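You operate a simulated robot arm through the tools that you are given. There is no shell and no other tool.

The job below is to be done with a simulated robot arm. You get a single attempt, and the scene is never put back.

JOB
Do the air check: drain the bowl into the drip cup, then set 5 bar.
Fine: slide the cup under the spout, don't lift it, and leave it there; shut the drain tap again; spill nothing. Where these are worked on the way, their far stop is far enough and under half their travel is too little: drain tap.

It is judged by the outcome, as a careful person would: the job done as asked, and still so three seconds after it is handed in. It fails if anything else is knocked over, pushed out of place, dropped, spilled or broken.

ROBOT AND FRAMES
A 6-joint arm with a two-finger parallel gripper, fixed in place. Base frame: the origin is at the foot of the arm, x ahead of it, y to its left, z up; the work surface is at about z = 850. Units: mm, degrees, N and s.
With the tool pointing down near the work surface it reaches from about 240 to 640 mm from the base axis. Its first joint turns from -66.0 to 66.0 degrees. Payload 2.7 kg.
Tool frame: the origin (TCP) lies between the finger pads and is the grasp point; the fingertips stand 23 mm ahead of it; z points along the fingers, y is the line along which they close. Largest opening 94 mm; finger width 38, thickness 10; the body of the gripper, 54 by 96 mm, starts 39 mm behind the TCP.
Orientation is that of the tool frame in the base frame, as [roll, pitch, yaw] about the fixed x, y, z axes, in that order (R = Rz(yaw) Ry(pitch) Rx(roll)). With the fingers straight down and closing along the base's y, the tool's x points along the base's -x, its y along +y and its z along -z.

CONTROLS
- The arm moves only by the tool jog_arm. Its argument "increments" is a list of rows, each an object (a shift or turn left out is 0, a gripper value left out holds the last) with "offset": the shift along the tool's x, y, z in units of 50 mm (1.0 is 50 mm), a list of three; "delta_rot": the turn, a rotation vector about the tool's x, y, z in units of 8 degrees (1.0 is 8 degrees), a list of three; "gripper": the closure in counts, from 0 (fully open) to 255 (shut). In form: [{"offset": [x, y, z], "delta_rot": [rx, ry, rz], "gripper": gripper}, ...]. A call has 1 to 20 rows; each row shifts and turns the commanded pose from where the row before left it, along the tool's axes as they then stand. A call with a number of a shift or a turn outside -1 to 1 is refused whole. Rows are played at 5 a second. More than 50 mm and 8.6 degrees between two rows, or a gripper value outside its range, and nothing of the call is played. Where a pose cannot be reached the arm comes as near as it can. A force on the tool above 90 N (or 10 N above the force at the start of the call, whichever is more), or a blocked arm, ends the call early, and 0.2 s more pass. The fingers move at their own pace (about 45 mm/s each) and stop on an object; they squeeze with about 34 N. The grip force told is the motor's: it shows also when the fingers shut on nothing. Time passes only in rows, and 0.2 s behind the last, so rows that do not move let the fingers close. The reply holds the time, the measured pose of the TCP, the force on the tool along the base axes, the opening and the grip force, in the units named above and with some noise, with the torque about the TCP (base axes, N m) and any sound that the robot's microphone picked up.
- Cameras (640 x 400 px; columns grow to the right, rows downward): "scene" is fixed at [85.8, -439.5, 1408]; the picture's right is [0.68, -0.74, 0.00], its down [-0.40, -0.36, -0.84] and it looks along [0.62, 0.57, -0.54] (base axes); focal length 290 px, centre (320, 200). "wrist" rides on the gripper at [86, 16, -74] in the tool frame; the picture's right is [-0.18, 0.98, 0.00], its down [-0.58, -0.11, -0.81] and it looks along [-0.79, -0.15, 0.59] (tool axes); focal length 243 px, centre (320, 200). There is no depth. A picture from a camera that has moved, and an enlarged one, comes with that camera's place and axes in the base frame and with its lens.
- camera(camera): a new picture of that camera. It takes no simulated time.
- enlarge(camera, box): a new picture of the part [left, top, right, bottom] of that camera's present view, enlarged. It takes no simulated time.
- finish_job(): hands the job in; it is judged then, once.

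Nothing tells you positions but the pictures and the camera data. Unless the task says otherwise, let go and move clear before handing in.

The tools are called by a JSON object that holds its "fn" and its "kwargs". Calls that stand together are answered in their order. jog_arm: Moves the arm, as the interface text tells. Its arguments: {"type":"object","properties":{"increments":{"type":"array","items":{"type":"object","properties":{"offset":{"type":"array","items":{"type":"number"}},"delta_rot":{"type":"array","items":{"type":"number"}},"gripper":{"type":"number"}}}}},"required":["increments"]} The other tools are called the same way: camera (camera) takes a picture; enlarge (camera, box) takes an enlarged picture of a part of a camera's view; finish_job () hands the job in.

At the start:

```text
clock: 0.0
tcp_pos: [344.2, -68.7, 1254.1]
ee_rot: [180.0, 0.0, 180.0]
ft_force: [0.7, 0.2, -0.1]
torque: [-0.06, -0.01, -0.03]
gripper_width: 94.2
gripper_force: 0.0
```

scene: 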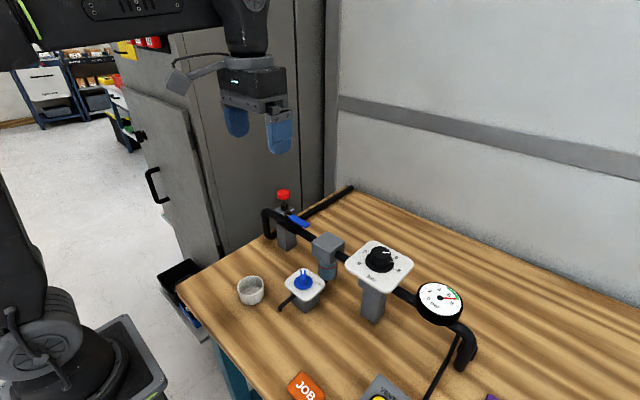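
wrist: 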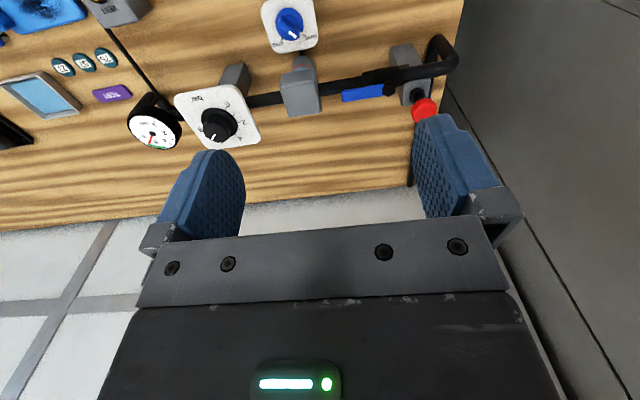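

I see a workbench with an air line, a filter bowl, a regulator with a black knob, a gauge, a white cup, and a blue knob that is probably the drain tap. I'll take enlarged pictures first to read the details.

{"fn": "enlarge", "kwargs": {"camera": "scene", "box": [220, 170, 380, 330]}}

{"fn": "enlarge", "kwargs": {"camera": "scene", "box": [330, 220, 490, 380]}}

{"fn": "enlarge", "kwargs": {"camera": "scene", "box": [260, 320, 520, 400]}}

{"fn": "enlarge", "kwargs": {"camera": "wrist", "box": [120, 60, 280, 160]}}

{"fn": "enlarge", "kwargs": {"camera": "wrist", "box": [240, 0, 480, 150]}}

{"fn": "enlarge", "kwargs": {"camera": "wrist", "box": [0, 0, 160, 150]}}

```text
2.50 times, centred on (300, 250) of scene
camera zoom: at [85.8, -439.5, 1408.0], right [0.68, -0.74, 0.0], down [-0.4, -0.36, -0.84], along [0.62, 0.57, -0.54], focal length 724 px, centre (370, 75)
```

zoom: 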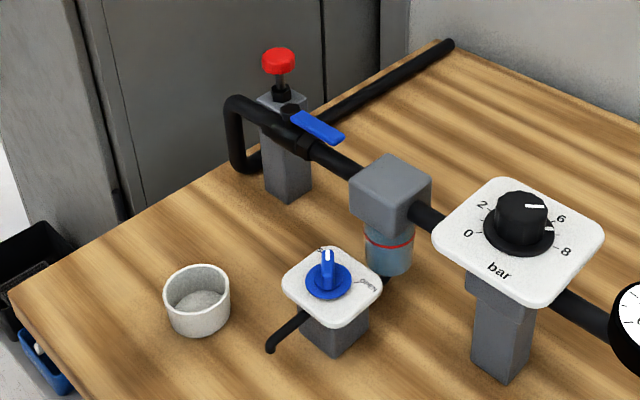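

```text
2.50 times, centred on (410, 300) of scene
camera zoom: at [85.8, -439.5, 1408.0], right [0.68, -0.74, 0.0], down [-0.4, -0.36, -0.84], along [0.62, 0.57, -0.54], focal length 724 px, centre (95, -50)
```

zoom: 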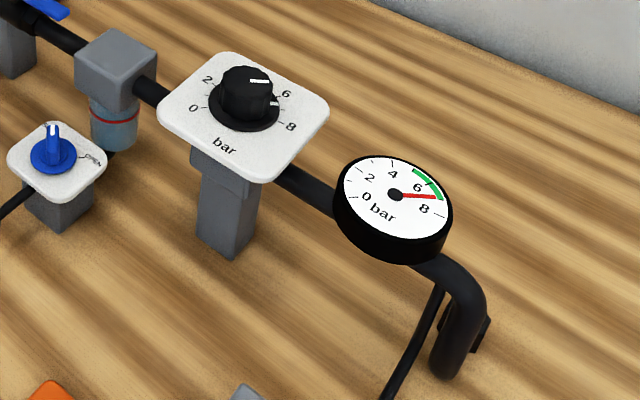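

```text
2.46 times, centred on (390, 360) of scene
camera zoom: at [85.8, -439.5, 1408.0], right [0.68, -0.74, 0.0], down [-0.4, -0.36, -0.84], along [0.62, 0.57, -0.54], focal length 713 px, centre (148, -194)
```

zoom: 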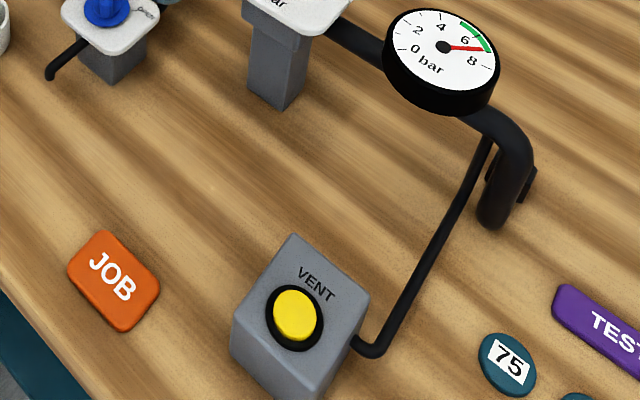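

```text
4.00 times, centred on (200, 110) of wrist
camera zoom: at [257.5, -52.4, 1329.7], right [0.18, 0.98, 0.0], down [0.58, -0.11, 0.81], along [0.79, -0.15, -0.59], focal length 970 px, centre (800, 560)
```

zoom: 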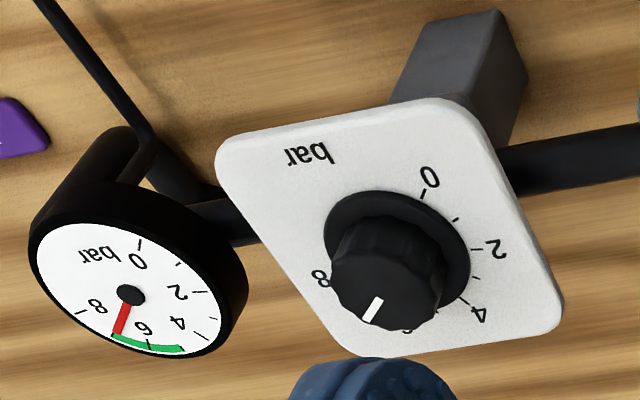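

```text
2.67 times, centred on (360, 75) of wrist
camera zoom: at [257.5, -52.4, 1329.7], right [0.18, 0.98, 0.0], down [0.58, -0.11, 0.81], along [0.79, -0.15, -0.59], focal length 647 px, centre (213, 533)
```

zoom: 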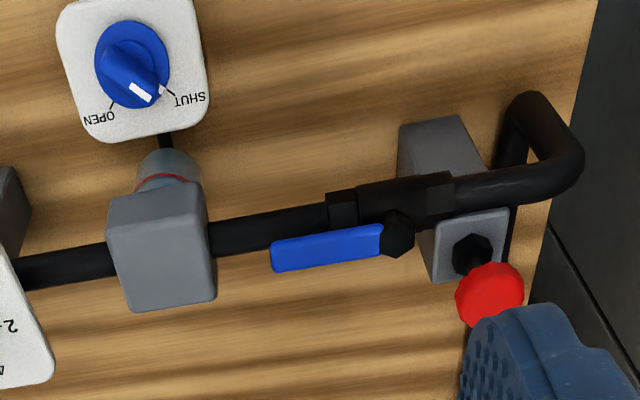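

```text
2.67 times, centred on (80, 75) of wrist
camera zoom: at [257.5, -52.4, 1329.7], right [0.18, 0.98, 0.0], down [0.58, -0.11, 0.81], along [0.79, -0.15, -0.59], focal length 647 px, centre (960, 533)
```

zoom: 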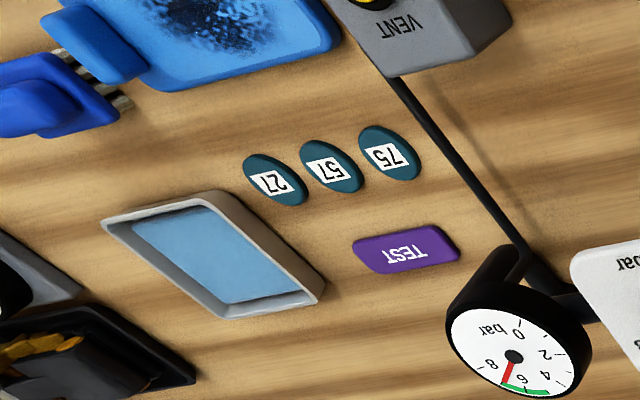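

The tap (blue knob) looks to be near (379, -120, 925), with its spout running back toward the robot and ending near x≈311. The cup is near (314, -13). The regulator knob top is near (459, -248, 1025). I'll move the wrist camera closer to check the heights.

{"fn": "jog_arm", "kwargs": {"increments": [{"offset": [0.272, -0.044, 0.9]}, {"offset": [0.272, -0.044, 0.9]}, {"offset": [0.272, -0.044, 0.9]}, {"offset": [0.272, -0.044, 0.9]}, {"offset": [0.272, -0.044, 0.9]}, {"offset": [0, 0, 0]}, {"offset": [0, 0, 0]}]}}

{"fn": "camera", "kwargs": {"camera": "wrist"}}

{"fn": "camera", "kwargs": {"camera": "scene"}}

```text
clock: 1.6
tcp_pos: [276.3, -76.5, 1028.4]
ee_rot: [180.0, 0.0, -180.0]
ft_force: [-0.7, -0.4, 0.2]
torque: [-0.01, 0.02, 0.03]
gripper_width: 93.8
gripper_force: 0.1
```

```text
taken
camera wrist: at [190.3, -60.2, 1102.4], right [0.18, 0.98, 0.0], down [0.58, -0.11, 0.81], along [0.79, -0.15, -0.59], focal length 243 px, centre (320, 200)
```

wrist: 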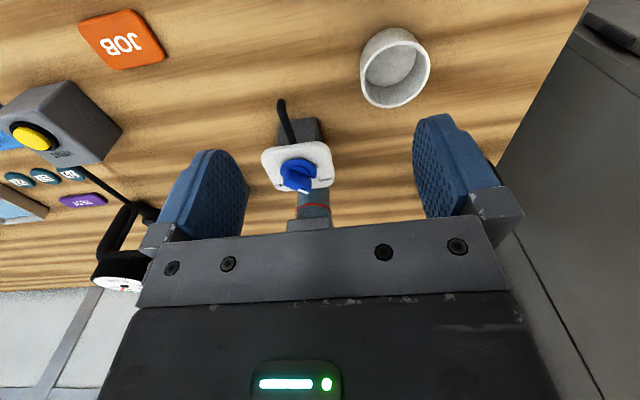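

```text
taken
```

scene: 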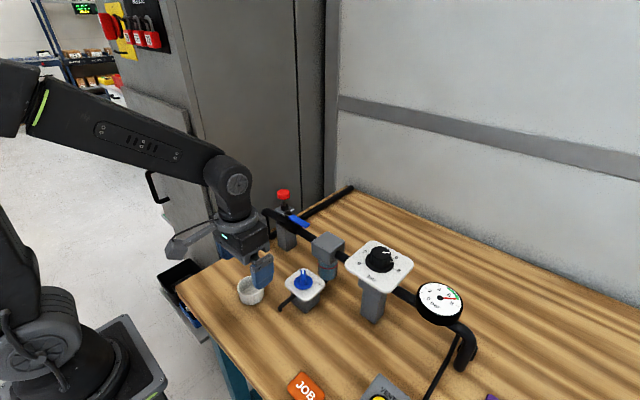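

{"fn": "enlarge", "kwargs": {"camera": "wrist", "box": [240, 20, 440, 145]}}

{"fn": "enlarge", "kwargs": {"camera": "wrist", "box": [255, 80, 355, 240]}}

{"fn": "enlarge", "kwargs": {"camera": "scene", "box": [230, 230, 350, 330]}}

{"fn": "enlarge", "kwargs": {"camera": "scene", "box": [340, 230, 420, 310]}}

{"fn": "enlarge", "kwargs": {"camera": "scene", "box": [400, 270, 480, 340]}}

```text
3.20 times, centred on (340, 82) of wrist
camera zoom: at [190.3, -60.2, 1102.4], right [0.18, 0.98, 0.0], down [0.58, -0.11, 0.81], along [0.79, -0.15, -0.59], focal length 776 px, centre (256, 576)
```

zoom: 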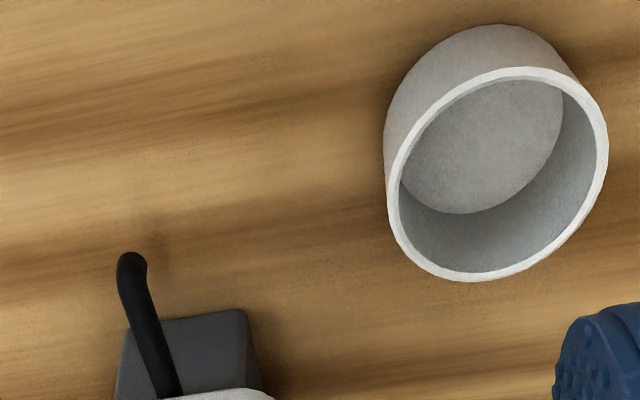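

```text
2.50 times, centred on (305, 160) of wrist
camera zoom: at [190.3, -60.2, 1102.4], right [0.18, 0.98, 0.0], down [0.58, -0.11, 0.81], along [0.79, -0.15, -0.59], focal length 606 px, centre (358, 300)
```

zoom: 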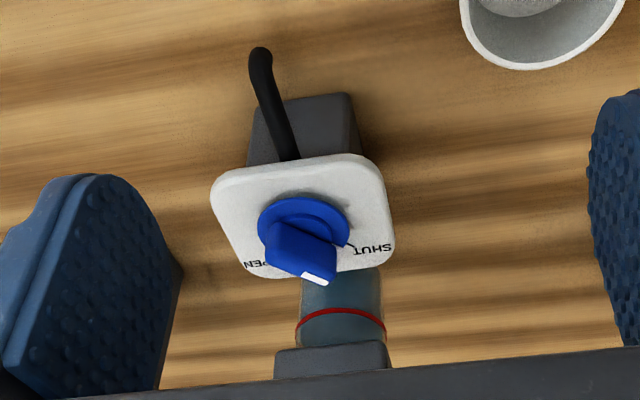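

```text
4.00 times, centred on (290, 280) of scene
camera zoom: at [85.8, -439.5, 1408.0], right [0.68, -0.74, 0.0], down [-0.4, -0.36, -0.84], along [0.62, 0.57, -0.54], focal length 1159 px, centre (440, -120)
```

zoom: 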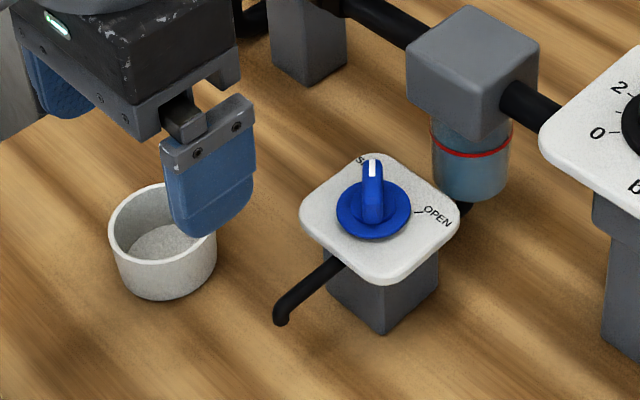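

```text
5.00 times, centred on (380, 270) of scene
camera zoom: at [85.8, -439.5, 1408.0], right [0.68, -0.74, 0.0], down [-0.4, -0.36, -0.84], along [0.62, 0.57, -0.54], focal length 1449 px, centre (20, -150)
```

zoom: 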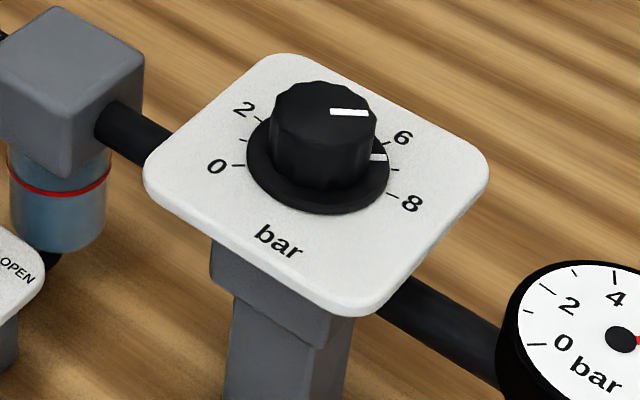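

```text
5.71 times, centred on (440, 305) of scene
camera zoom: at [85.8, -439.5, 1408.0], right [0.68, -0.74, 0.0], down [-0.4, -0.36, -0.84], along [0.62, 0.57, -0.54], focal length 1656 px, centre (-366, -400)
```

zoom: 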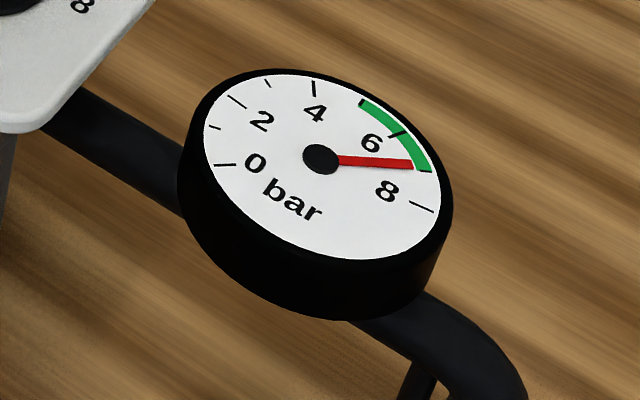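

From two camera views, the spout tip is at about (310, -120, 895). The cup is about 62 mm across and 36 mm high, centred at about (311, -14). So the cup only has to slide about 106 mm along -y. I'll turn the tool 90°, half-close the fingers into a V-pusher, and stage on the cup's +y side.

{"fn": "jog_arm", "kwargs": {"increments": [{"offset": [-0.175, 0.69, 0], "gripper": 155}, {"offset": [-0.175, 0.69, 0]}, {"offset": [-0.175, 0.69, 0]}, {"offset": [-0.175, 0.69, 0]}, {"delta_rot": [0, 0, -0.9375]}, {"delta_rot": [0, 0, -0.9375]}, {"delta_rot": [0, 0, -0.9375]}, {"delta_rot": [0, 0, -0.9375]}, {"delta_rot": [0, 0, -0.9375]}, {"delta_rot": [0, 0, -0.9375]}, {"delta_rot": [0, 0, -0.9375]}, {"delta_rot": [0, 0, -0.9375]}, {"delta_rot": [0, 0, -0.9375]}, {"delta_rot": [0, 0, -0.9375]}, {"delta_rot": [0, 0, -0.9375]}, {"delta_rot": [0, 0, -0.9375]}, {"offset": [0, 0, 0]}, {"offset": [0, 0, 0]}]}}

{"fn": "camera", "kwargs": {"camera": "wrist"}}

{"fn": "camera", "kwargs": {"camera": "scene"}}

```text
clock: 5.4
tcp_pos: [311.5, 58.0, 1029.8]
ee_rot: [180.0, 0.1, -89.9]
ft_force: [0.9, -0.9, -0.5]
torque: [-0.01, -0.04, 0.0]
gripper_width: 36.9
gripper_force: 0.1
```

```text
taken
camera wrist: at [295.0, -27.2, 1104.8], right [-0.98, 0.18, 0.0], down [0.11, 0.58, 0.81], along [0.15, 0.79, -0.59], focal length 243 px, centre (320, 200)
```

wrist: 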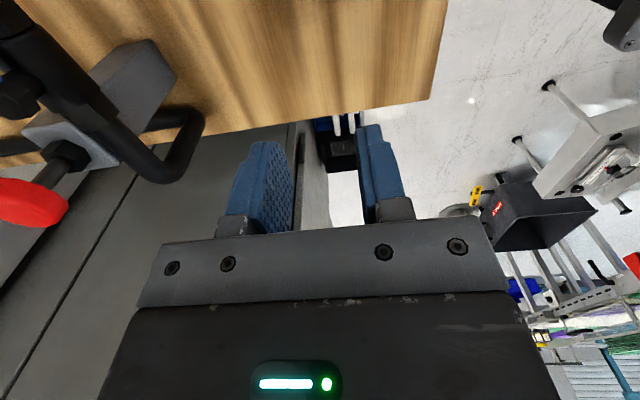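

```text
taken
```

scene: 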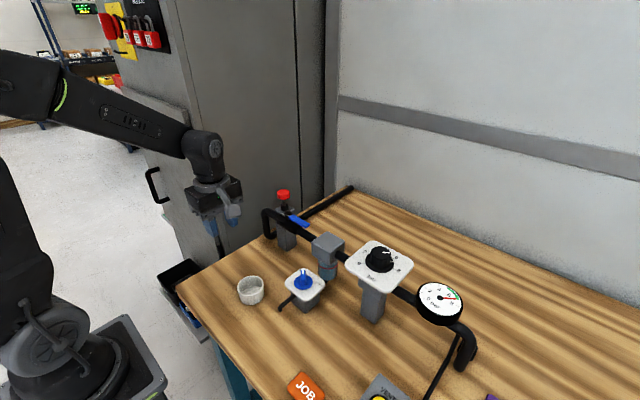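

The tool is turned and the fingers are 37 mm apart at (311, 58). Nothing is under the fingers there, so I'll descend to a fingertip height of about 863.

{"fn": "jog_arm", "kwargs": {"increments": [{"offset": [0, 0, 0.6]}, {"offset": [0, 0, 0.6]}, {"offset": [0, 0, 0.6]}, {"offset": [0, 0, 0.6]}, {"offset": [0, 0, 0.3]}, {"offset": [0, 0, 0.18]}, {"offset": [0, 0, 0]}]}}

{"fn": "camera", "kwargs": {"camera": "wrist"}}

{"fn": "enlarge", "kwargs": {"camera": "scene", "box": [180, 200, 340, 330]}}

```text
clock: 7.0
tcp_pos: [312.0, 59.6, 885.9]
ee_rot: [-180.0, 0.0, -90.0]
ft_force: [-0.2, -0.8, -0.2]
torque: [-0.05, 0.03, -0.01]
gripper_width: 36.9
gripper_force: 0.0
```

```text
taken
camera wrist: at [294.9, -27.4, 959.6], right [-0.98, 0.18, 0.0], down [0.11, 0.58, 0.81], along [0.15, 0.79, -0.59], focal length 243 px, centre (320, 200)
```

wrist: 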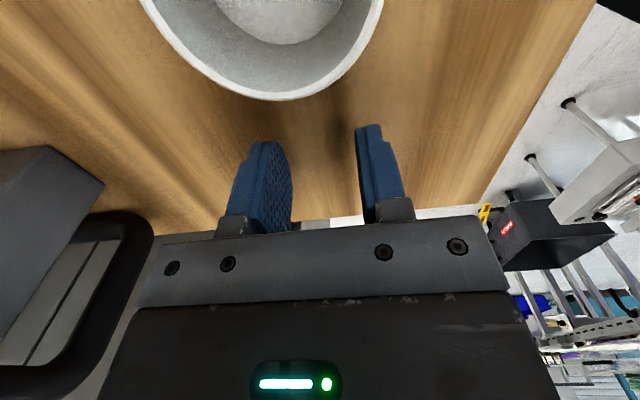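

```text
3.08 times, centred on (260, 265) of scene
camera zoom: at [85.8, -439.5, 1408.0], right [0.68, -0.74, 0.0], down [-0.4, -0.36, -0.84], along [0.62, 0.57, -0.54], focal length 892 px, centre (505, 0)
```

zoom: 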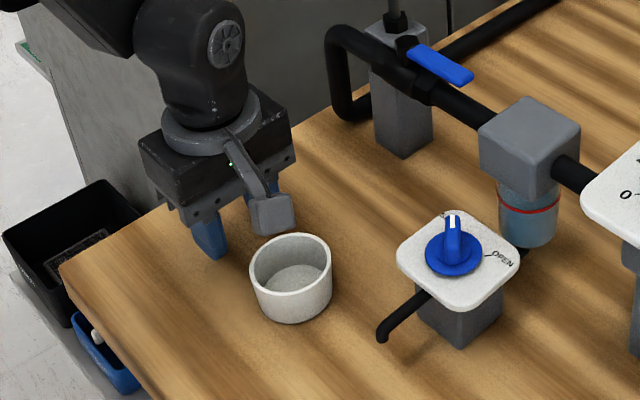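

The cup is centred at about (311, -16), in line with the fingers. I'll push slowly along -y, most of the way first, and then check.

{"fn": "jog_arm", "kwargs": {"increments": [{"offset": [0.14, 0, 0]}, {"offset": [0.14, 0, 0]}, {"offset": [0.14, 0, 0]}, {"offset": [0.14, 0, 0]}, {"offset": [0.14, 0, 0]}, {"offset": [0.14, 0, 0]}, {"offset": [0.14, 0, 0]}, {"offset": [0.14, 0, 0]}, {"offset": [0.14, 0, 0]}, {"offset": [0.14, 0, 0]}, {"offset": [0.14, 0, 0]}, {"offset": [0.14, 0, 0]}, {"offset": [0.14, 0, 0]}, {"offset": [0.14, 0, 0]}, {"offset": [0, 0, 0]}]}}

{"fn": "camera", "kwargs": {"camera": "wrist"}}

{"fn": "enlarge", "kwargs": {"camera": "scene", "box": [180, 200, 340, 330]}}

```text
clock: 10.2
tcp_pos: [311.2, -39.4, 885.8]
ee_rot: [180.0, -0.1, -90.0]
ft_force: [0.3, 0.1, 0.2]
torque: [0.0, 0.01, 0.04]
gripper_width: 37.1
gripper_force: 0.1
```

```text
taken
camera wrist: at [295.1, -125.6, 960.3], right [-0.98, 0.18, 0.0], down [0.11, 0.58, 0.81], along [0.15, 0.79, -0.59], focal length 243 px, centre (320, 200)
```

wrist: 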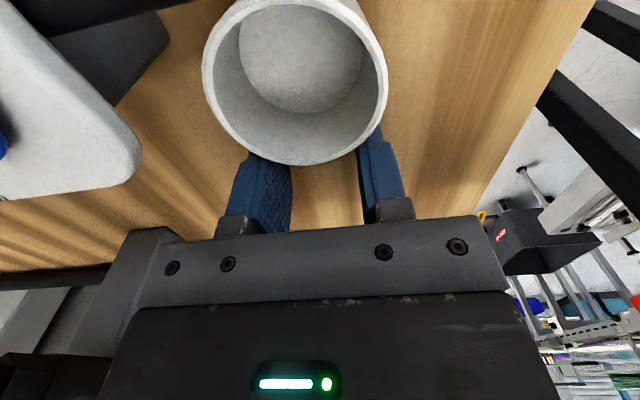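

```text
3.08 times, centred on (260, 265) of scene
camera zoom: at [85.8, -439.5, 1408.0], right [0.68, -0.74, 0.0], down [-0.4, -0.36, -0.84], along [0.62, 0.57, -0.54], focal length 892 px, centre (505, 0)
```

zoom: 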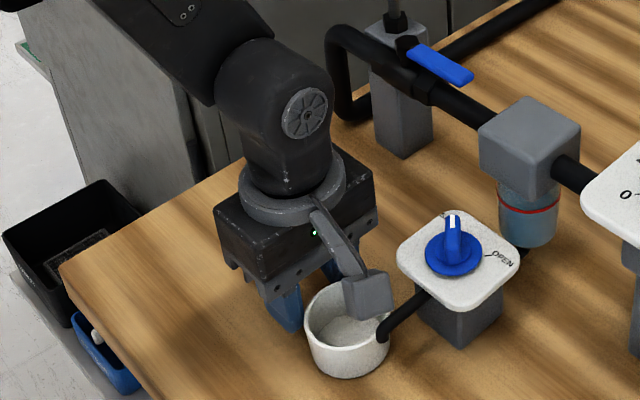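

The cup is following squarely and its centre is now at about (310, -83). Before the rim passes under the spout I'll check the spout clearance, moving in smaller steps.

{"fn": "jog_arm", "kwargs": {"increments": [{"offset": [0.08, 0, 0]}, {"offset": [0.08, 0, 0]}, {"offset": [0.08, 0, 0]}, {"offset": [0, 0, 0]}]}}

{"fn": "camera", "kwargs": {"camera": "wrist"}}

{"fn": "enlarge", "kwargs": {"camera": "scene", "box": [240, 250, 340, 330]}}

```text
clock: 11.2
tcp_pos: [311.2, -52.2, 885.9]
ee_rot: [-180.0, 0.0, -90.0]
ft_force: [0.3, -0.3, 0.1]
torque: [0.02, 0.02, -0.04]
gripper_width: 36.8
gripper_force: 0.2
```

```text
taken
camera wrist: at [294.8, -138.8, 960.9], right [-0.98, 0.18, 0.0], down [0.11, 0.58, 0.81], along [0.15, 0.79, -0.59], focal length 243 px, centre (320, 200)
```

wrist: 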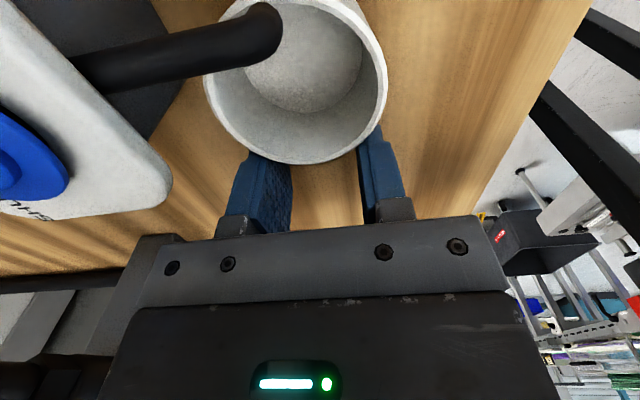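

```text
5.00 times, centred on (290, 290) of scene
camera zoom: at [85.8, -439.5, 1408.0], right [0.68, -0.74, 0.0], down [-0.4, -0.36, -0.84], along [0.62, 0.57, -0.54], focal length 1449 px, centre (470, -250)
```

zoom: 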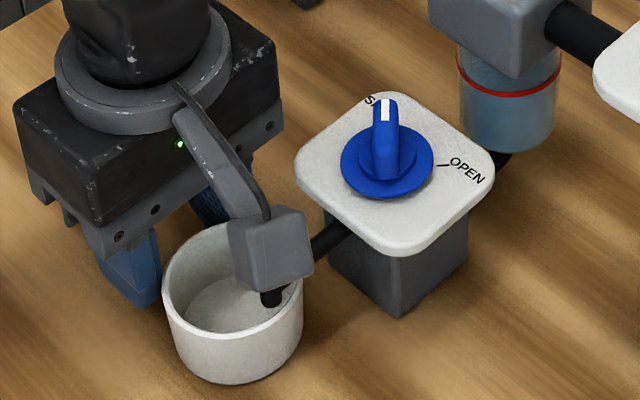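

The rim passed under the spout with no contact force. I'll push the last 24 mm or so to centre the cup under it.

{"fn": "jog_arm", "kwargs": {"increments": [{"offset": [0.08, 0, 0]}, {"offset": [0.08, 0, 0]}, {"offset": [0.08, 0, 0]}, {"offset": [0.08, 0, 0]}, {"offset": [0.08, 0, 0]}, {"offset": [0.08, 0, 0]}, {"offset": [0, 0, 0]}]}}

{"fn": "camera", "kwargs": {"camera": "wrist"}}

{"fn": "enlarge", "kwargs": {"camera": "scene", "box": [240, 250, 340, 330]}}

```text
clock: 12.8
tcp_pos: [311.8, -75.2, 886.9]
ee_rot: [180.0, 0.0, -90.0]
ft_force: [-0.2, 1.0, 0.6]
torque: [0.02, 0.01, 0.04]
gripper_width: 37.1
gripper_force: 0.0
```

```text
taken
camera wrist: at [294.4, -162.0, 960.2], right [-0.98, 0.18, 0.0], down [0.11, 0.58, 0.81], along [0.15, 0.79, -0.59], focal length 243 px, centre (320, 200)
```

wrist: 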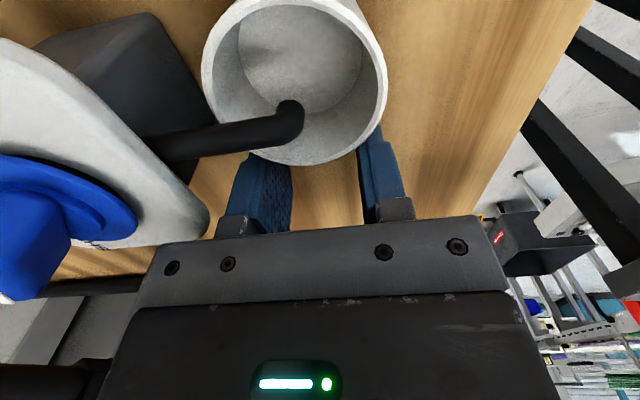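

```text
5.00 times, centred on (290, 290) of scene
camera zoom: at [85.8, -439.5, 1408.0], right [0.68, -0.74, 0.0], down [-0.4, -0.36, -0.84], along [0.62, 0.57, -0.54], focal length 1449 px, centre (470, -250)
```

zoom: 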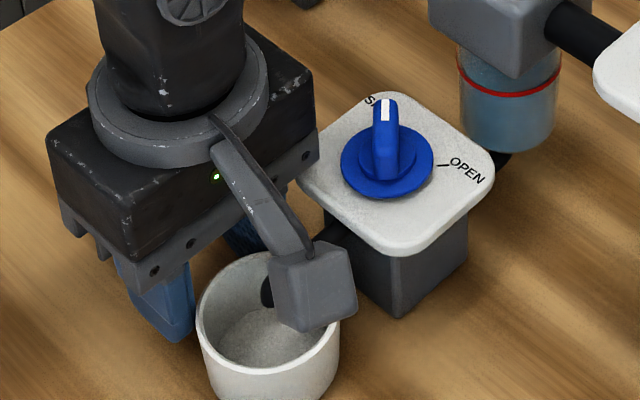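

The spout tip is at about (311, -122) and the cup centre at about (311, -119), so the cup is well centred. I'll back the fingers straight away, rise, and then move over the drain tap for a close look.

{"fn": "jog_arm", "kwargs": {"increments": [{"offset": [-0.26, 0, 0]}, {"offset": [-0.26, 0, 0]}, {"offset": [-0.26, 0, 0]}, {"offset": [-0.26, 0, 0]}, {"offset": [-0.26, 0, 0]}, {"offset": [0, 0, -0.65]}, {"offset": [0, 0, -0.65]}, {"offset": [0, 0, -0.65]}, {"offset": [0, 0, -0.65]}, {"offset": [0, 0, -0.65]}, {"delta_rot": [0, 0, 0.9375]}, {"delta_rot": [0, 0, 0.9375]}, {"delta_rot": [0, 0, 0.9375]}, {"delta_rot": [0, 0, 0.9375]}, {"delta_rot": [0, 0, 0.9375]}, {"delta_rot": [0, 0, 0.9375]}, {"offset": [0, 0, 0]}]}}

{"fn": "camera", "kwargs": {"camera": "wrist"}}

{"fn": "enlarge", "kwargs": {"camera": "scene", "box": [240, 230, 360, 330]}}

```text
clock: 16.4
tcp_pos: [311.0, -11.0, 1049.5]
ee_rot: [180.0, 0.0, -135.1]
ft_force: [1.2, 0.1, 0.8]
torque: [-0.03, 0.01, 0.01]
gripper_width: 36.5
gripper_force: 0.0
```

```text
taken
camera wrist: at [239.0, -60.8, 1123.4], right [-0.56, 0.83, 0.0], down [0.49, 0.33, 0.81], along [0.67, 0.45, -0.59], focal length 243 px, centre (320, 200)
```

wrist: 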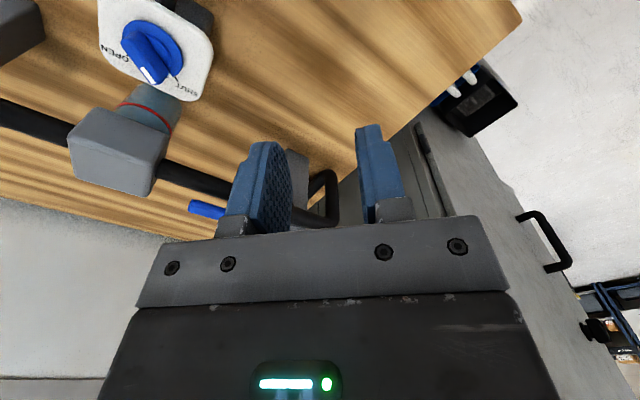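

```text
4.00 times, centred on (300, 280) of scene
camera zoom: at [85.8, -439.5, 1408.0], right [0.68, -0.74, 0.0], down [-0.4, -0.36, -0.84], along [0.62, 0.57, -0.54], focal length 1159 px, centre (400, -120)
```

zoom: 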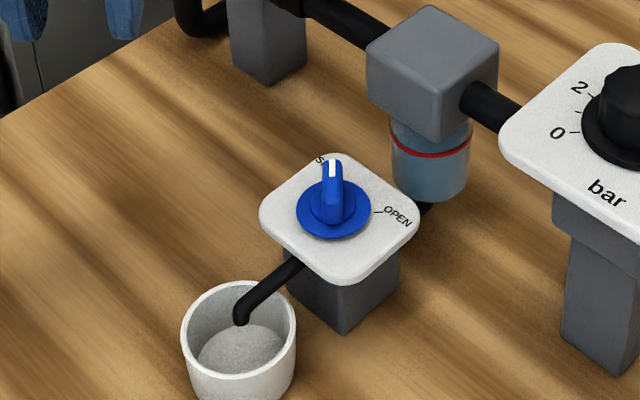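

The cup is sitting nicely under the spout. Now I'll move above the tap, staying high, to measure the handle accurately.

{"fn": "jog_arm", "kwargs": {"increments": [{"offset": [0.138, -0.633, 0]}, {"offset": [0.138, -0.633, 0]}, {"offset": [0.138, -0.633, 0]}, {"offset": [0.138, -0.633, 0]}, {"offset": [0, 0, 0]}, {"offset": [0, 0, 0]}]}}

{"fn": "camera", "kwargs": {"camera": "wrist"}}

{"fn": "enlarge", "kwargs": {"camera": "wrist", "box": [220, 20, 380, 160]}}

{"fn": "camera", "kwargs": {"camera": "scene"}}

```text
clock: 17.8
tcp_pos: [382.4, -120.1, 1050.4]
ee_rot: [180.0, 0.0, -135.1]
ft_force: [0.4, 0.5, 0.3]
torque: [0.02, -0.01, 0.01]
gripper_width: 36.6
gripper_force: 0.1
```

```text
taken
camera wrist: at [308.7, -170.2, 1125.4], right [-0.56, 0.83, 0.0], down [0.49, 0.33, 0.81], along [0.67, 0.46, -0.59], focal length 243 px, centre (320, 200)
```

wrist: 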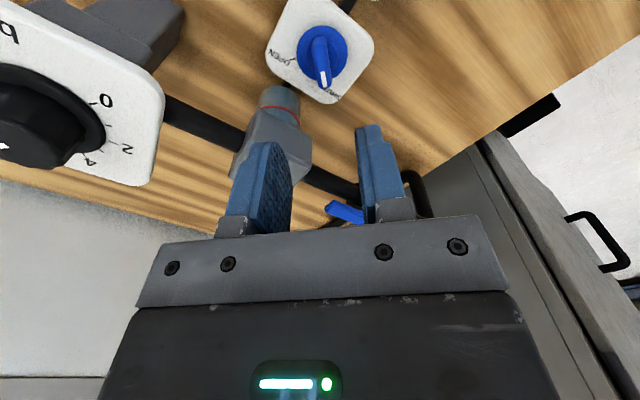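

```text
2.86 times, centred on (300, 90) of wrist
camera zoom: at [308.7, -170.2, 1125.4], right [-0.56, 0.83, 0.0], down [0.49, 0.33, 0.81], along [0.67, 0.46, -0.59], focal length 693 px, centre (377, 514)
```

zoom: 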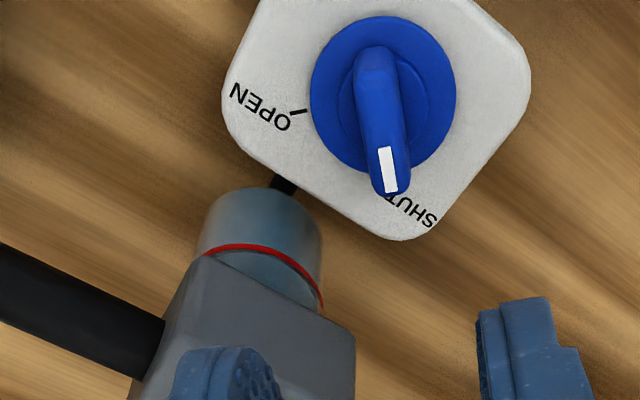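

```text
taken
```

scene: 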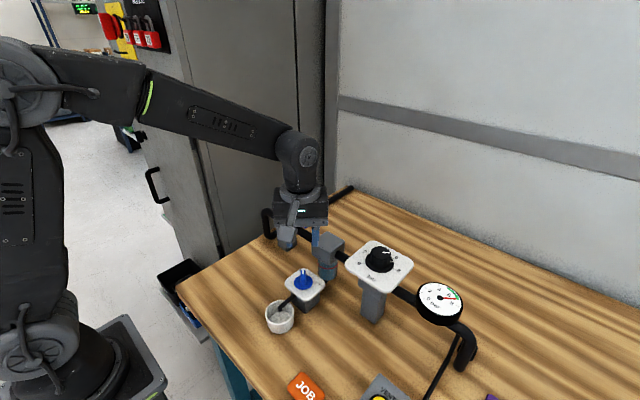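

The tap axis is near (379.5, -119.5). The handle is about 32 mm long, its top is at z≈938, and it points about 43° (SHUT). I'll lean the tool 12° away from the filter block to keep the gripper body clear, then come down partway.

{"fn": "jog_arm", "kwargs": {"increments": [{"delta_rot": [0, -0.75, 0]}, {"delta_rot": [0, -0.75, 0]}, {"offset": [0.12, 0.015, 0.5]}, {"offset": [0.12, 0.015, 0.5]}, {"offset": [0.1, 0.015, 0.4]}, {"offset": [0, 0, 0]}, {"offset": [0, 0, 0]}]}}

{"fn": "camera", "kwargs": {"camera": "wrist"}}

{"fn": "enlarge", "kwargs": {"camera": "scene", "box": [240, 190, 400, 320]}}

```text
clock: 19.4
tcp_pos: [378.0, -119.4, 977.8]
ee_rot: [180.0, 11.9, -135.0]
ft_force: [-0.3, 0.4, 0.2]
torque: [0.01, 0.02, 0.02]
gripper_width: 37.2
gripper_force: 0.1
```

```text
taken
camera wrist: at [295.0, -179.0, 1032.5], right [-0.57, 0.82, 0.04], down [0.36, 0.21, 0.91], along [0.74, 0.53, -0.41], focal length 243 px, centre (320, 200)
```

wrist: 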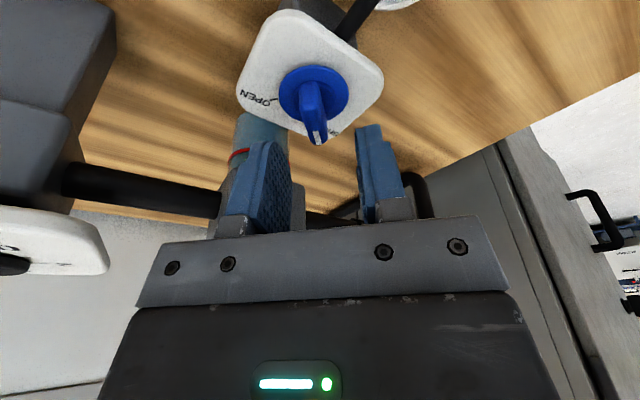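

```text
3.08 times, centred on (320, 255) of scene
camera zoom: at [85.8, -439.5, 1408.0], right [0.68, -0.74, 0.0], down [-0.4, -0.36, -0.84], along [0.62, 0.57, -0.54], focal length 892 px, centre (320, 31)
```

zoom: 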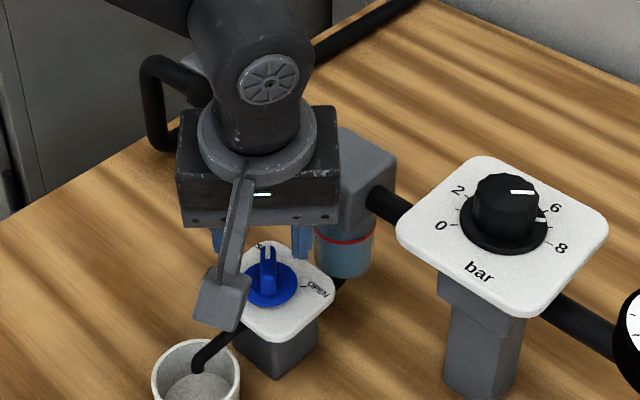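

I'll zoom in on the handle to check its centring between the fingers.

{"fn": "enlarge", "kwargs": {"camera": "wrist", "box": [230, 40, 410, 240]}}

{"fn": "enlarge", "kwargs": {"camera": "scene", "box": [280, 230, 340, 290]}}

```text
2.00 times, centred on (320, 140) of wrist
camera zoom: at [295.0, -179.0, 1032.5], right [-0.57, 0.82, 0.04], down [0.36, 0.21, 0.91], along [0.74, 0.53, -0.41], focal length 485 px, centre (320, 320)
```

zoom: 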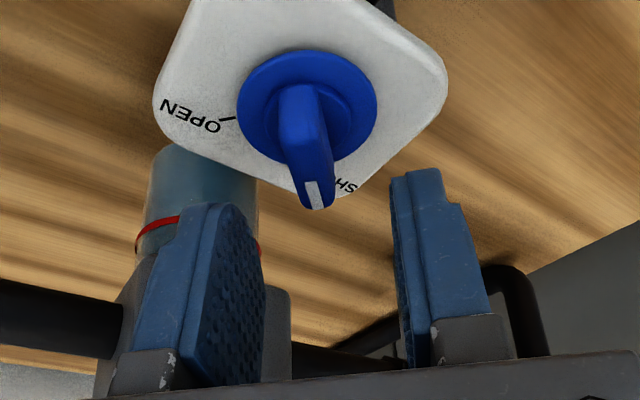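

```text
6.67 times, centred on (310, 260) of scene
camera zoom: at [85.8, -439.5, 1408.0], right [0.68, -0.74, 0.0], down [-0.4, -0.36, -0.84], along [0.62, 0.57, -0.54], focal length 1932 px, centre (387, -200)
```

zoom: 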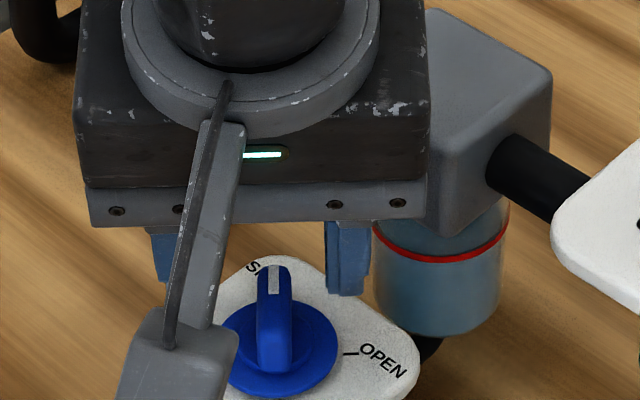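

The handle points at about 40°, with OPEN at about -41°. I'll trim the yaw by 4.5°, centre on (380, -119), go down to z≈946.5 and grip the handle.

{"fn": "jog_arm", "kwargs": {"increments": [{"delta_rot": [0.116, 0, 0.55]}, {"offset": [0.033, -0.008, 0.206]}, {"offset": [0.033, -0.008, 0.206]}, {"offset": [0.033, -0.008, 0.206]}, {"offset": [0, 0, 0]}, {"offset": [0, 0, 0]}]}}

{"fn": "enlarge", "kwargs": {"camera": "wrist", "box": [230, 40, 410, 240]}}

{"fn": "enlarge", "kwargs": {"camera": "scene", "box": [260, 220, 360, 310]}}

```text
clock: 20.8
tcp_pos: [377.9, -119.8, 947.6]
ee_rot: [-179.9, 12.1, -139.5]
ft_force: [0.8, 0.8, -0.4]
torque: [-0.02, -0.03, 0.0]
gripper_width: 36.9
gripper_force: 0.0
```

```text
2.00 times, centred on (320, 140) of wrist
camera zoom: at [291.3, -171.0, 1001.2], right [-0.5, 0.86, 0.04], down [0.38, 0.18, 0.91], along [0.78, 0.47, -0.41], focal length 485 px, centre (320, 320)
```

zoom: 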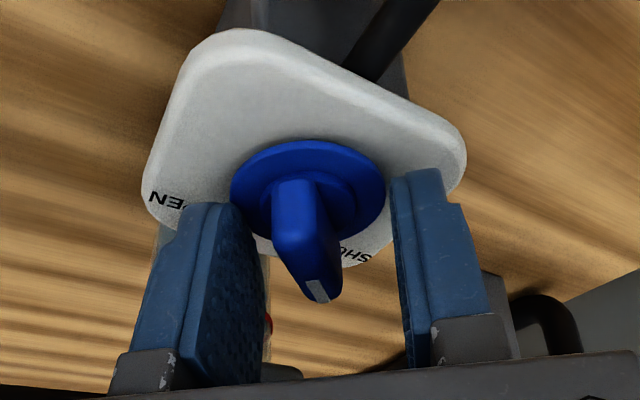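

```text
4.44 times, centred on (310, 265) of scene
camera zoom: at [85.8, -439.5, 1408.0], right [0.68, -0.74, 0.0], down [-0.4, -0.36, -0.84], along [0.62, 0.57, -0.54], focal length 1288 px, centre (364, -89)
```

zoom: 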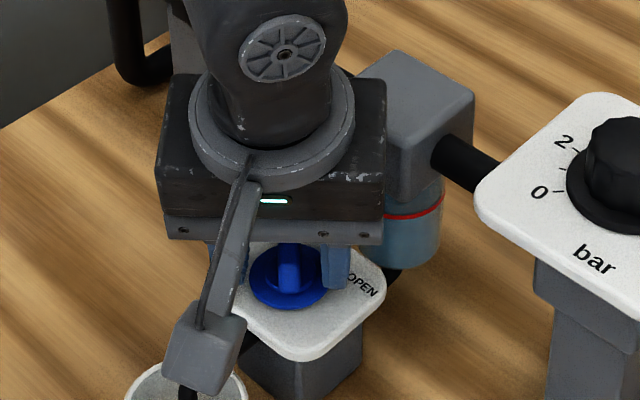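

The handle sits about 2.5 mm toward tool -y and is turned about 2.5° more than the tool. I'll correct that and close gently on it.

{"fn": "jog_arm", "kwargs": {"increments": [{"offset": [-0.039, -0.05, 0.008], "delta_rot": [0.0656, 0, 0.3056]}, {"offset": [0, 0, 0]}, {"offset": [0, 0, 0], "gripper": 255}, {"offset": [0, 0, 0]}, {"offset": [0, 0, 0]}, {"offset": [0, 0, 0]}, {"offset": [0, 0, 0]}]}}

{"fn": "enlarge", "kwargs": {"camera": "wrist", "box": [230, 40, 410, 240]}}

{"fn": "enlarge", "kwargs": {"camera": "scene", "box": [260, 220, 360, 310]}}

```text
clock: 22.4
tcp_pos: [381.4, -118.4, 945.3]
ee_rot: [179.9, 12.0, -142.0]
ft_force: [-4.2, 10.2, 3.5]
torque: [0.21, 0.35, -0.13]
gripper_width: 24.5
gripper_force: 45.0
```

```text
2.00 times, centred on (320, 140) of wrist
camera zoom: at [292.6, -167.3, 1001.6], right [-0.46, 0.89, 0.04], down [0.38, 0.16, 0.91], along [0.8, 0.44, -0.41], focal length 485 px, centre (320, 320)
```

zoom: 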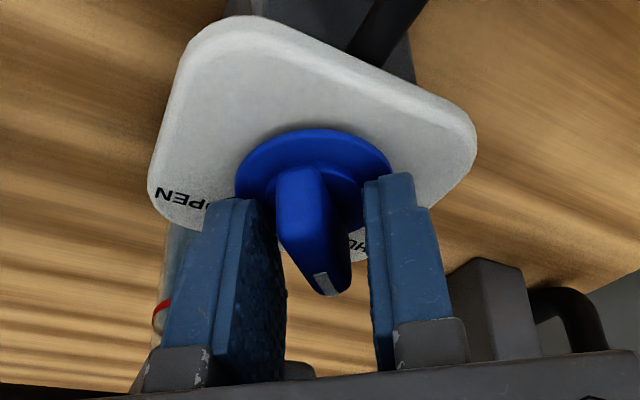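

```text
4.44 times, centred on (310, 265) of scene
camera zoom: at [85.7, -439.2, 1408.1], right [0.68, -0.74, 0.0], down [-0.4, -0.36, -0.84], along [0.62, 0.57, -0.54], focal length 1288 px, centre (364, -89)
```

zoom: 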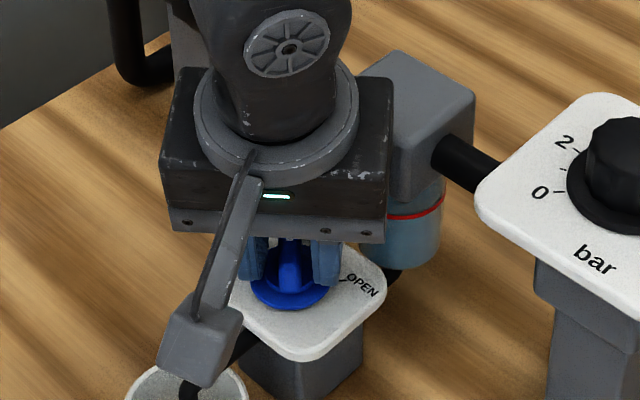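

The fingers stopped at 24.5 mm, which I take to be the round hub below the handle bar. I'll open, rise about 5.5 mm so the tips clear the hub, and re-grip the bar itself.

{"fn": "jog_arm", "kwargs": {"increments": [{"gripper": 155}, {"offset": [0, 0, 0]}, {"offset": [0, 0, 0]}, {"offset": [-0.023, 0.01, -0.108]}, {"offset": [0, 0, 0]}, {"gripper": 255}, {"offset": [0, 0, 0]}, {"offset": [0, 0, 0]}, {"offset": [0, 0, 0]}, {"offset": [0, 0, 0]}]}}

{"fn": "enlarge", "kwargs": {"camera": "wrist", "box": [230, 40, 410, 240]}}

{"fn": "enlarge", "kwargs": {"camera": "scene", "box": [260, 220, 360, 310]}}

```text
clock: 24.6
tcp_pos: [382.1, -119.4, 952.7]
ee_rot: [180.0, 12.0, -142.0]
ft_force: [-1.1, 1.0, 1.5]
torque: [-0.09, 0.06, 0.02]
gripper_width: 10.9
gripper_force: 44.5
```

```text
2.00 times, centred on (320, 140) of wrist
camera zoom: at [292.0, -167.7, 1006.6], right [-0.46, 0.89, 0.04], down [0.38, 0.16, 0.91], along [0.8, 0.44, -0.41], focal length 485 px, centre (320, 320)
```

zoom: 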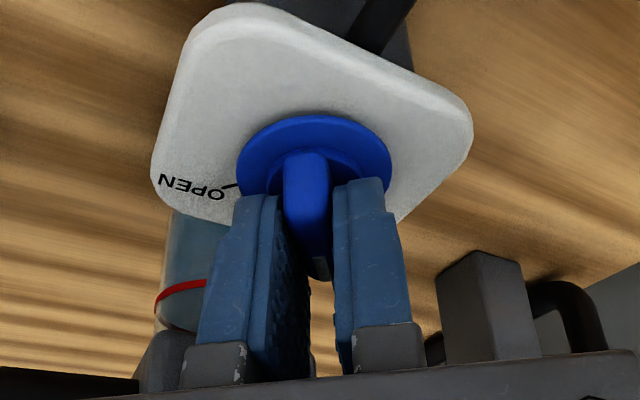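

```text
4.44 times, centred on (310, 265) of scene
camera zoom: at [85.8, -439.5, 1408.0], right [0.68, -0.74, 0.0], down [-0.4, -0.36, -0.84], along [0.62, 0.57, -0.54], focal length 1288 px, centre (364, -89)
```

zoom: 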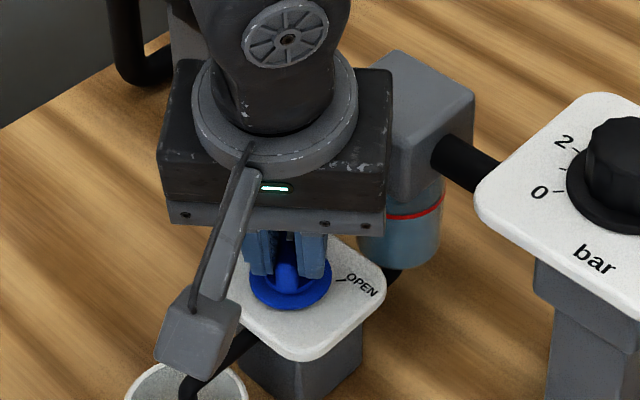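

I have the handle bar between the pads (10.9 mm) with almost no side force. I'll begin turning clockwise (seen from above) toward OPEN, a little at first.

{"fn": "jog_arm", "kwargs": {"increments": [{"delta_rot": [0.13, 0, 0.611]}, {"delta_rot": [0.13, 0, 0.611]}, {"offset": [0, 0, 0]}]}}

{"fn": "enlarge", "kwargs": {"camera": "wrist", "box": [230, 40, 410, 240]}}

{"fn": "enlarge", "kwargs": {"camera": "scene", "box": [240, 220, 360, 330]}}

```text
clock: 25.4
tcp_pos: [381.6, -119.4, 952.7]
ee_rot: [180.0, 11.9, -152.1]
ft_force: [-10.5, 0.9, 3.5]
torque: [0.36, -0.61, -0.01]
gripper_width: 10.8
gripper_force: 45.0
```

```text
2.00 times, centred on (320, 140) of wrist
camera zoom: at [285.0, -151.7, 1006.6], right [-0.3, 0.95, 0.04], down [0.41, 0.09, 0.91], along [0.86, 0.29, -0.41], focal length 485 px, centre (320, 320)
```

zoom: 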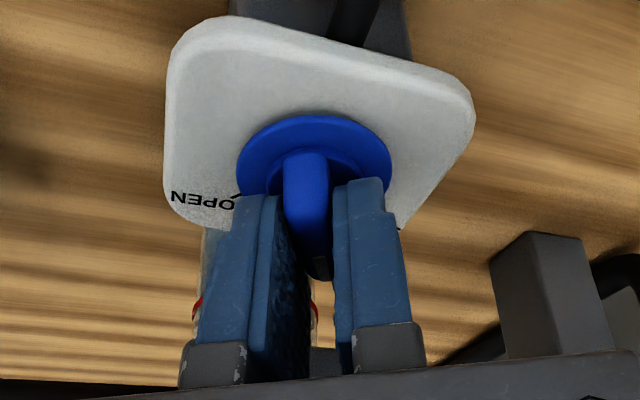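

```text
3.64 times, centred on (300, 275) of scene
camera zoom: at [85.5, -439.5, 1408.0], right [0.68, -0.74, 0.0], down [-0.4, -0.36, -0.84], along [0.62, 0.57, -0.54], focal length 1054 px, centre (393, -73)
```

zoom: 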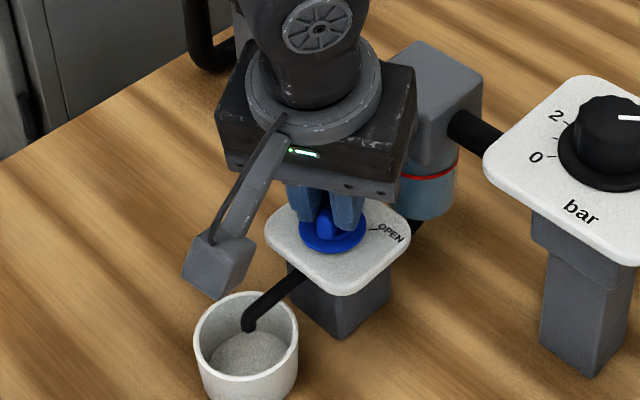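

The tap is turning with the gripper. There's a slight side force in -x, so I'll shift the pivot about 1.5 mm toward -x and keep turning.

{"fn": "jog_arm", "kwargs": {"increments": [{"offset": [0.026, 0.014, -0.005], "delta_rot": [0.13, 0, 0.611]}, {"delta_rot": [0.13, 0, 0.611]}, {"delta_rot": [0.13, 0, 0.611]}, {"delta_rot": [0.13, 0, 0.611]}, {"delta_rot": [0.13, 0, 0.611]}, {"delta_rot": [0.13, 0, 0.611]}, {"offset": [0, 0, 0]}]}}

{"fn": "enlarge", "kwargs": {"camera": "wrist", "box": [230, 40, 410, 240]}}

{"fn": "enlarge", "kwargs": {"camera": "scene", "box": [240, 220, 360, 330]}}

```text
clock: 27.0
tcp_pos: [382.2, -119.1, 952.0]
ee_rot: [-180.0, 12.1, 177.9]
ft_force: [-3.7, -4.4, 16.5]
torque: [0.08, 0.98, -0.01]
gripper_width: 10.8
gripper_force: 45.6
```

```text
2.00 times, centred on (320, 140) of wrist
camera zoom: at [281.7, -100.0, 1006.4], right [0.22, 0.98, 0.04], down [0.4, -0.12, 0.91], along [0.89, -0.18, -0.41], focal length 485 px, centre (320, 320)
```

zoom: 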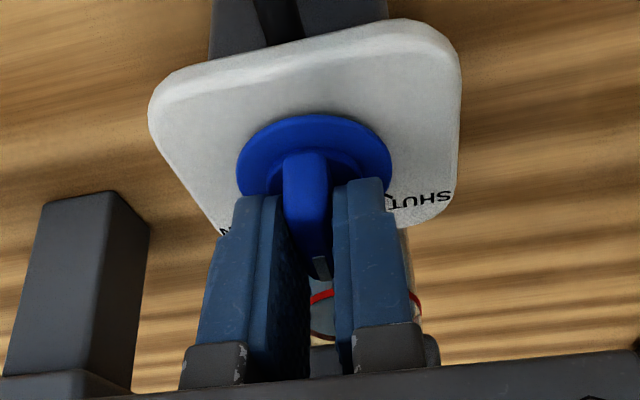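

```text
3.64 times, centred on (300, 275) of scene
camera zoom: at [85.5, -439.6, 1408.0], right [0.68, -0.74, 0.0], down [-0.4, -0.36, -0.84], along [0.62, 0.57, -0.54], focal length 1054 px, centre (393, -73)
```

zoom: 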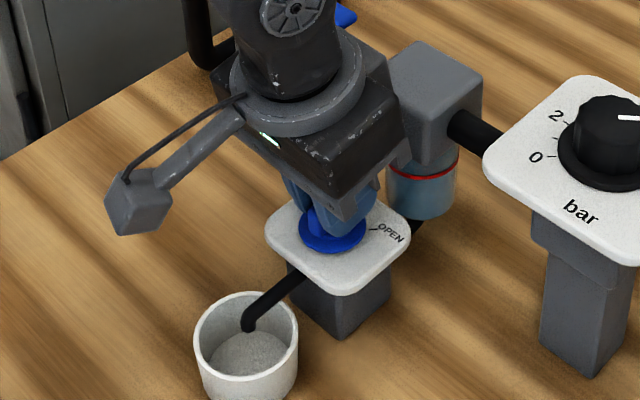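

The tap has turned about 40°, but some vertical force and torque have built up from slight misalignment. I'll relax the grip and re-grip at this angle before turning on.

{"fn": "jog_arm", "kwargs": {"increments": [{"gripper": 180}, {"offset": [0, 0, 0]}, {"offset": [0, 0, 0]}]}}

{"fn": "enlarge", "kwargs": {"camera": "wrist", "box": [230, 40, 410, 240]}}

{"fn": "enlarge", "kwargs": {"camera": "scene", "box": [250, 240, 330, 320]}}

```text
clock: 27.8
tcp_pos: [381.6, -120.1, 950.3]
ee_rot: [-179.9, 12.0, 178.1]
ft_force: [-0.5, -0.3, -0.4]
torque: [0.0, -0.01, -0.02]
gripper_width: 27.6
gripper_force: 0.1
```

```text
2.00 times, centred on (320, 140) of wrist
camera zoom: at [281.7, -99.6, 1005.8], right [0.21, 0.98, 0.04], down [0.4, -0.12, 0.91], along [0.89, -0.18, -0.41], focal length 485 px, centre (320, 320)
```

zoom: 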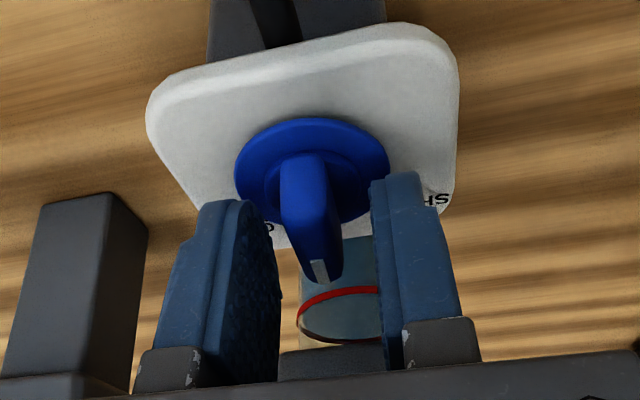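

```text
5.00 times, centred on (290, 280) of scene
camera zoom: at [85.8, -439.5, 1408.0], right [0.68, -0.74, 0.0], down [-0.4, -0.36, -0.84], along [0.62, 0.57, -0.54], focal length 1449 px, centre (470, -200)
```

zoom: 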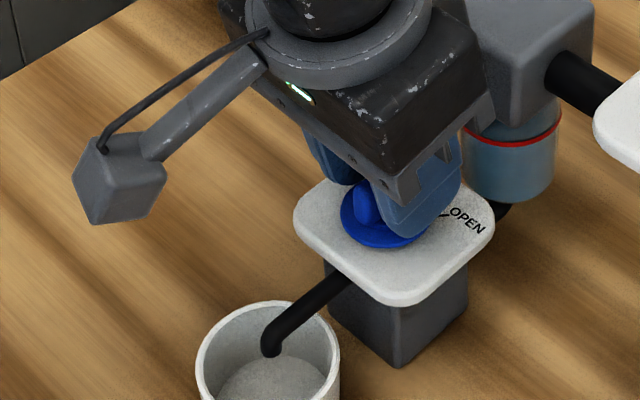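

The handle stayed put when released and is now pointing about -5°, roughly mid-travel. I'll trim the alignment, re-grip, and turn the rest of the way in steps.

{"fn": "jog_arm", "kwargs": {"increments": [{"offset": [-0.006, -0.024, -0.03], "delta_rot": [0.078, 0, 0.367]}, {"offset": [0, 0, 0]}, {"gripper": 255}, {"offset": [0, 0, 0]}, {"offset": [0, 0, 0]}, {"offset": [0, 0, 0]}]}}

{"fn": "enlarge", "kwargs": {"camera": "wrist", "box": [230, 40, 410, 240]}}

```text
clock: 29.2
tcp_pos: [381.9, -120.0, 952.6]
ee_rot: [-180.0, 12.0, 175.0]
ft_force: [-2.7, 2.2, 2.3]
torque: [-0.01, 0.02, 0.01]
gripper_width: 11.0
gripper_force: 45.1
```

```text
2.00 times, centred on (320, 140) of wrist
camera zoom: at [282.6, -95.1, 1007.6], right [0.27, 0.96, 0.04], down [0.39, -0.14, 0.91], along [0.88, -0.23, -0.41], focal length 485 px, centre (320, 320)
```

zoom: 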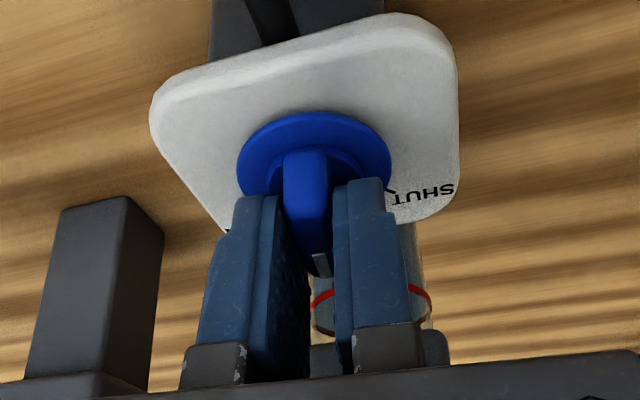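

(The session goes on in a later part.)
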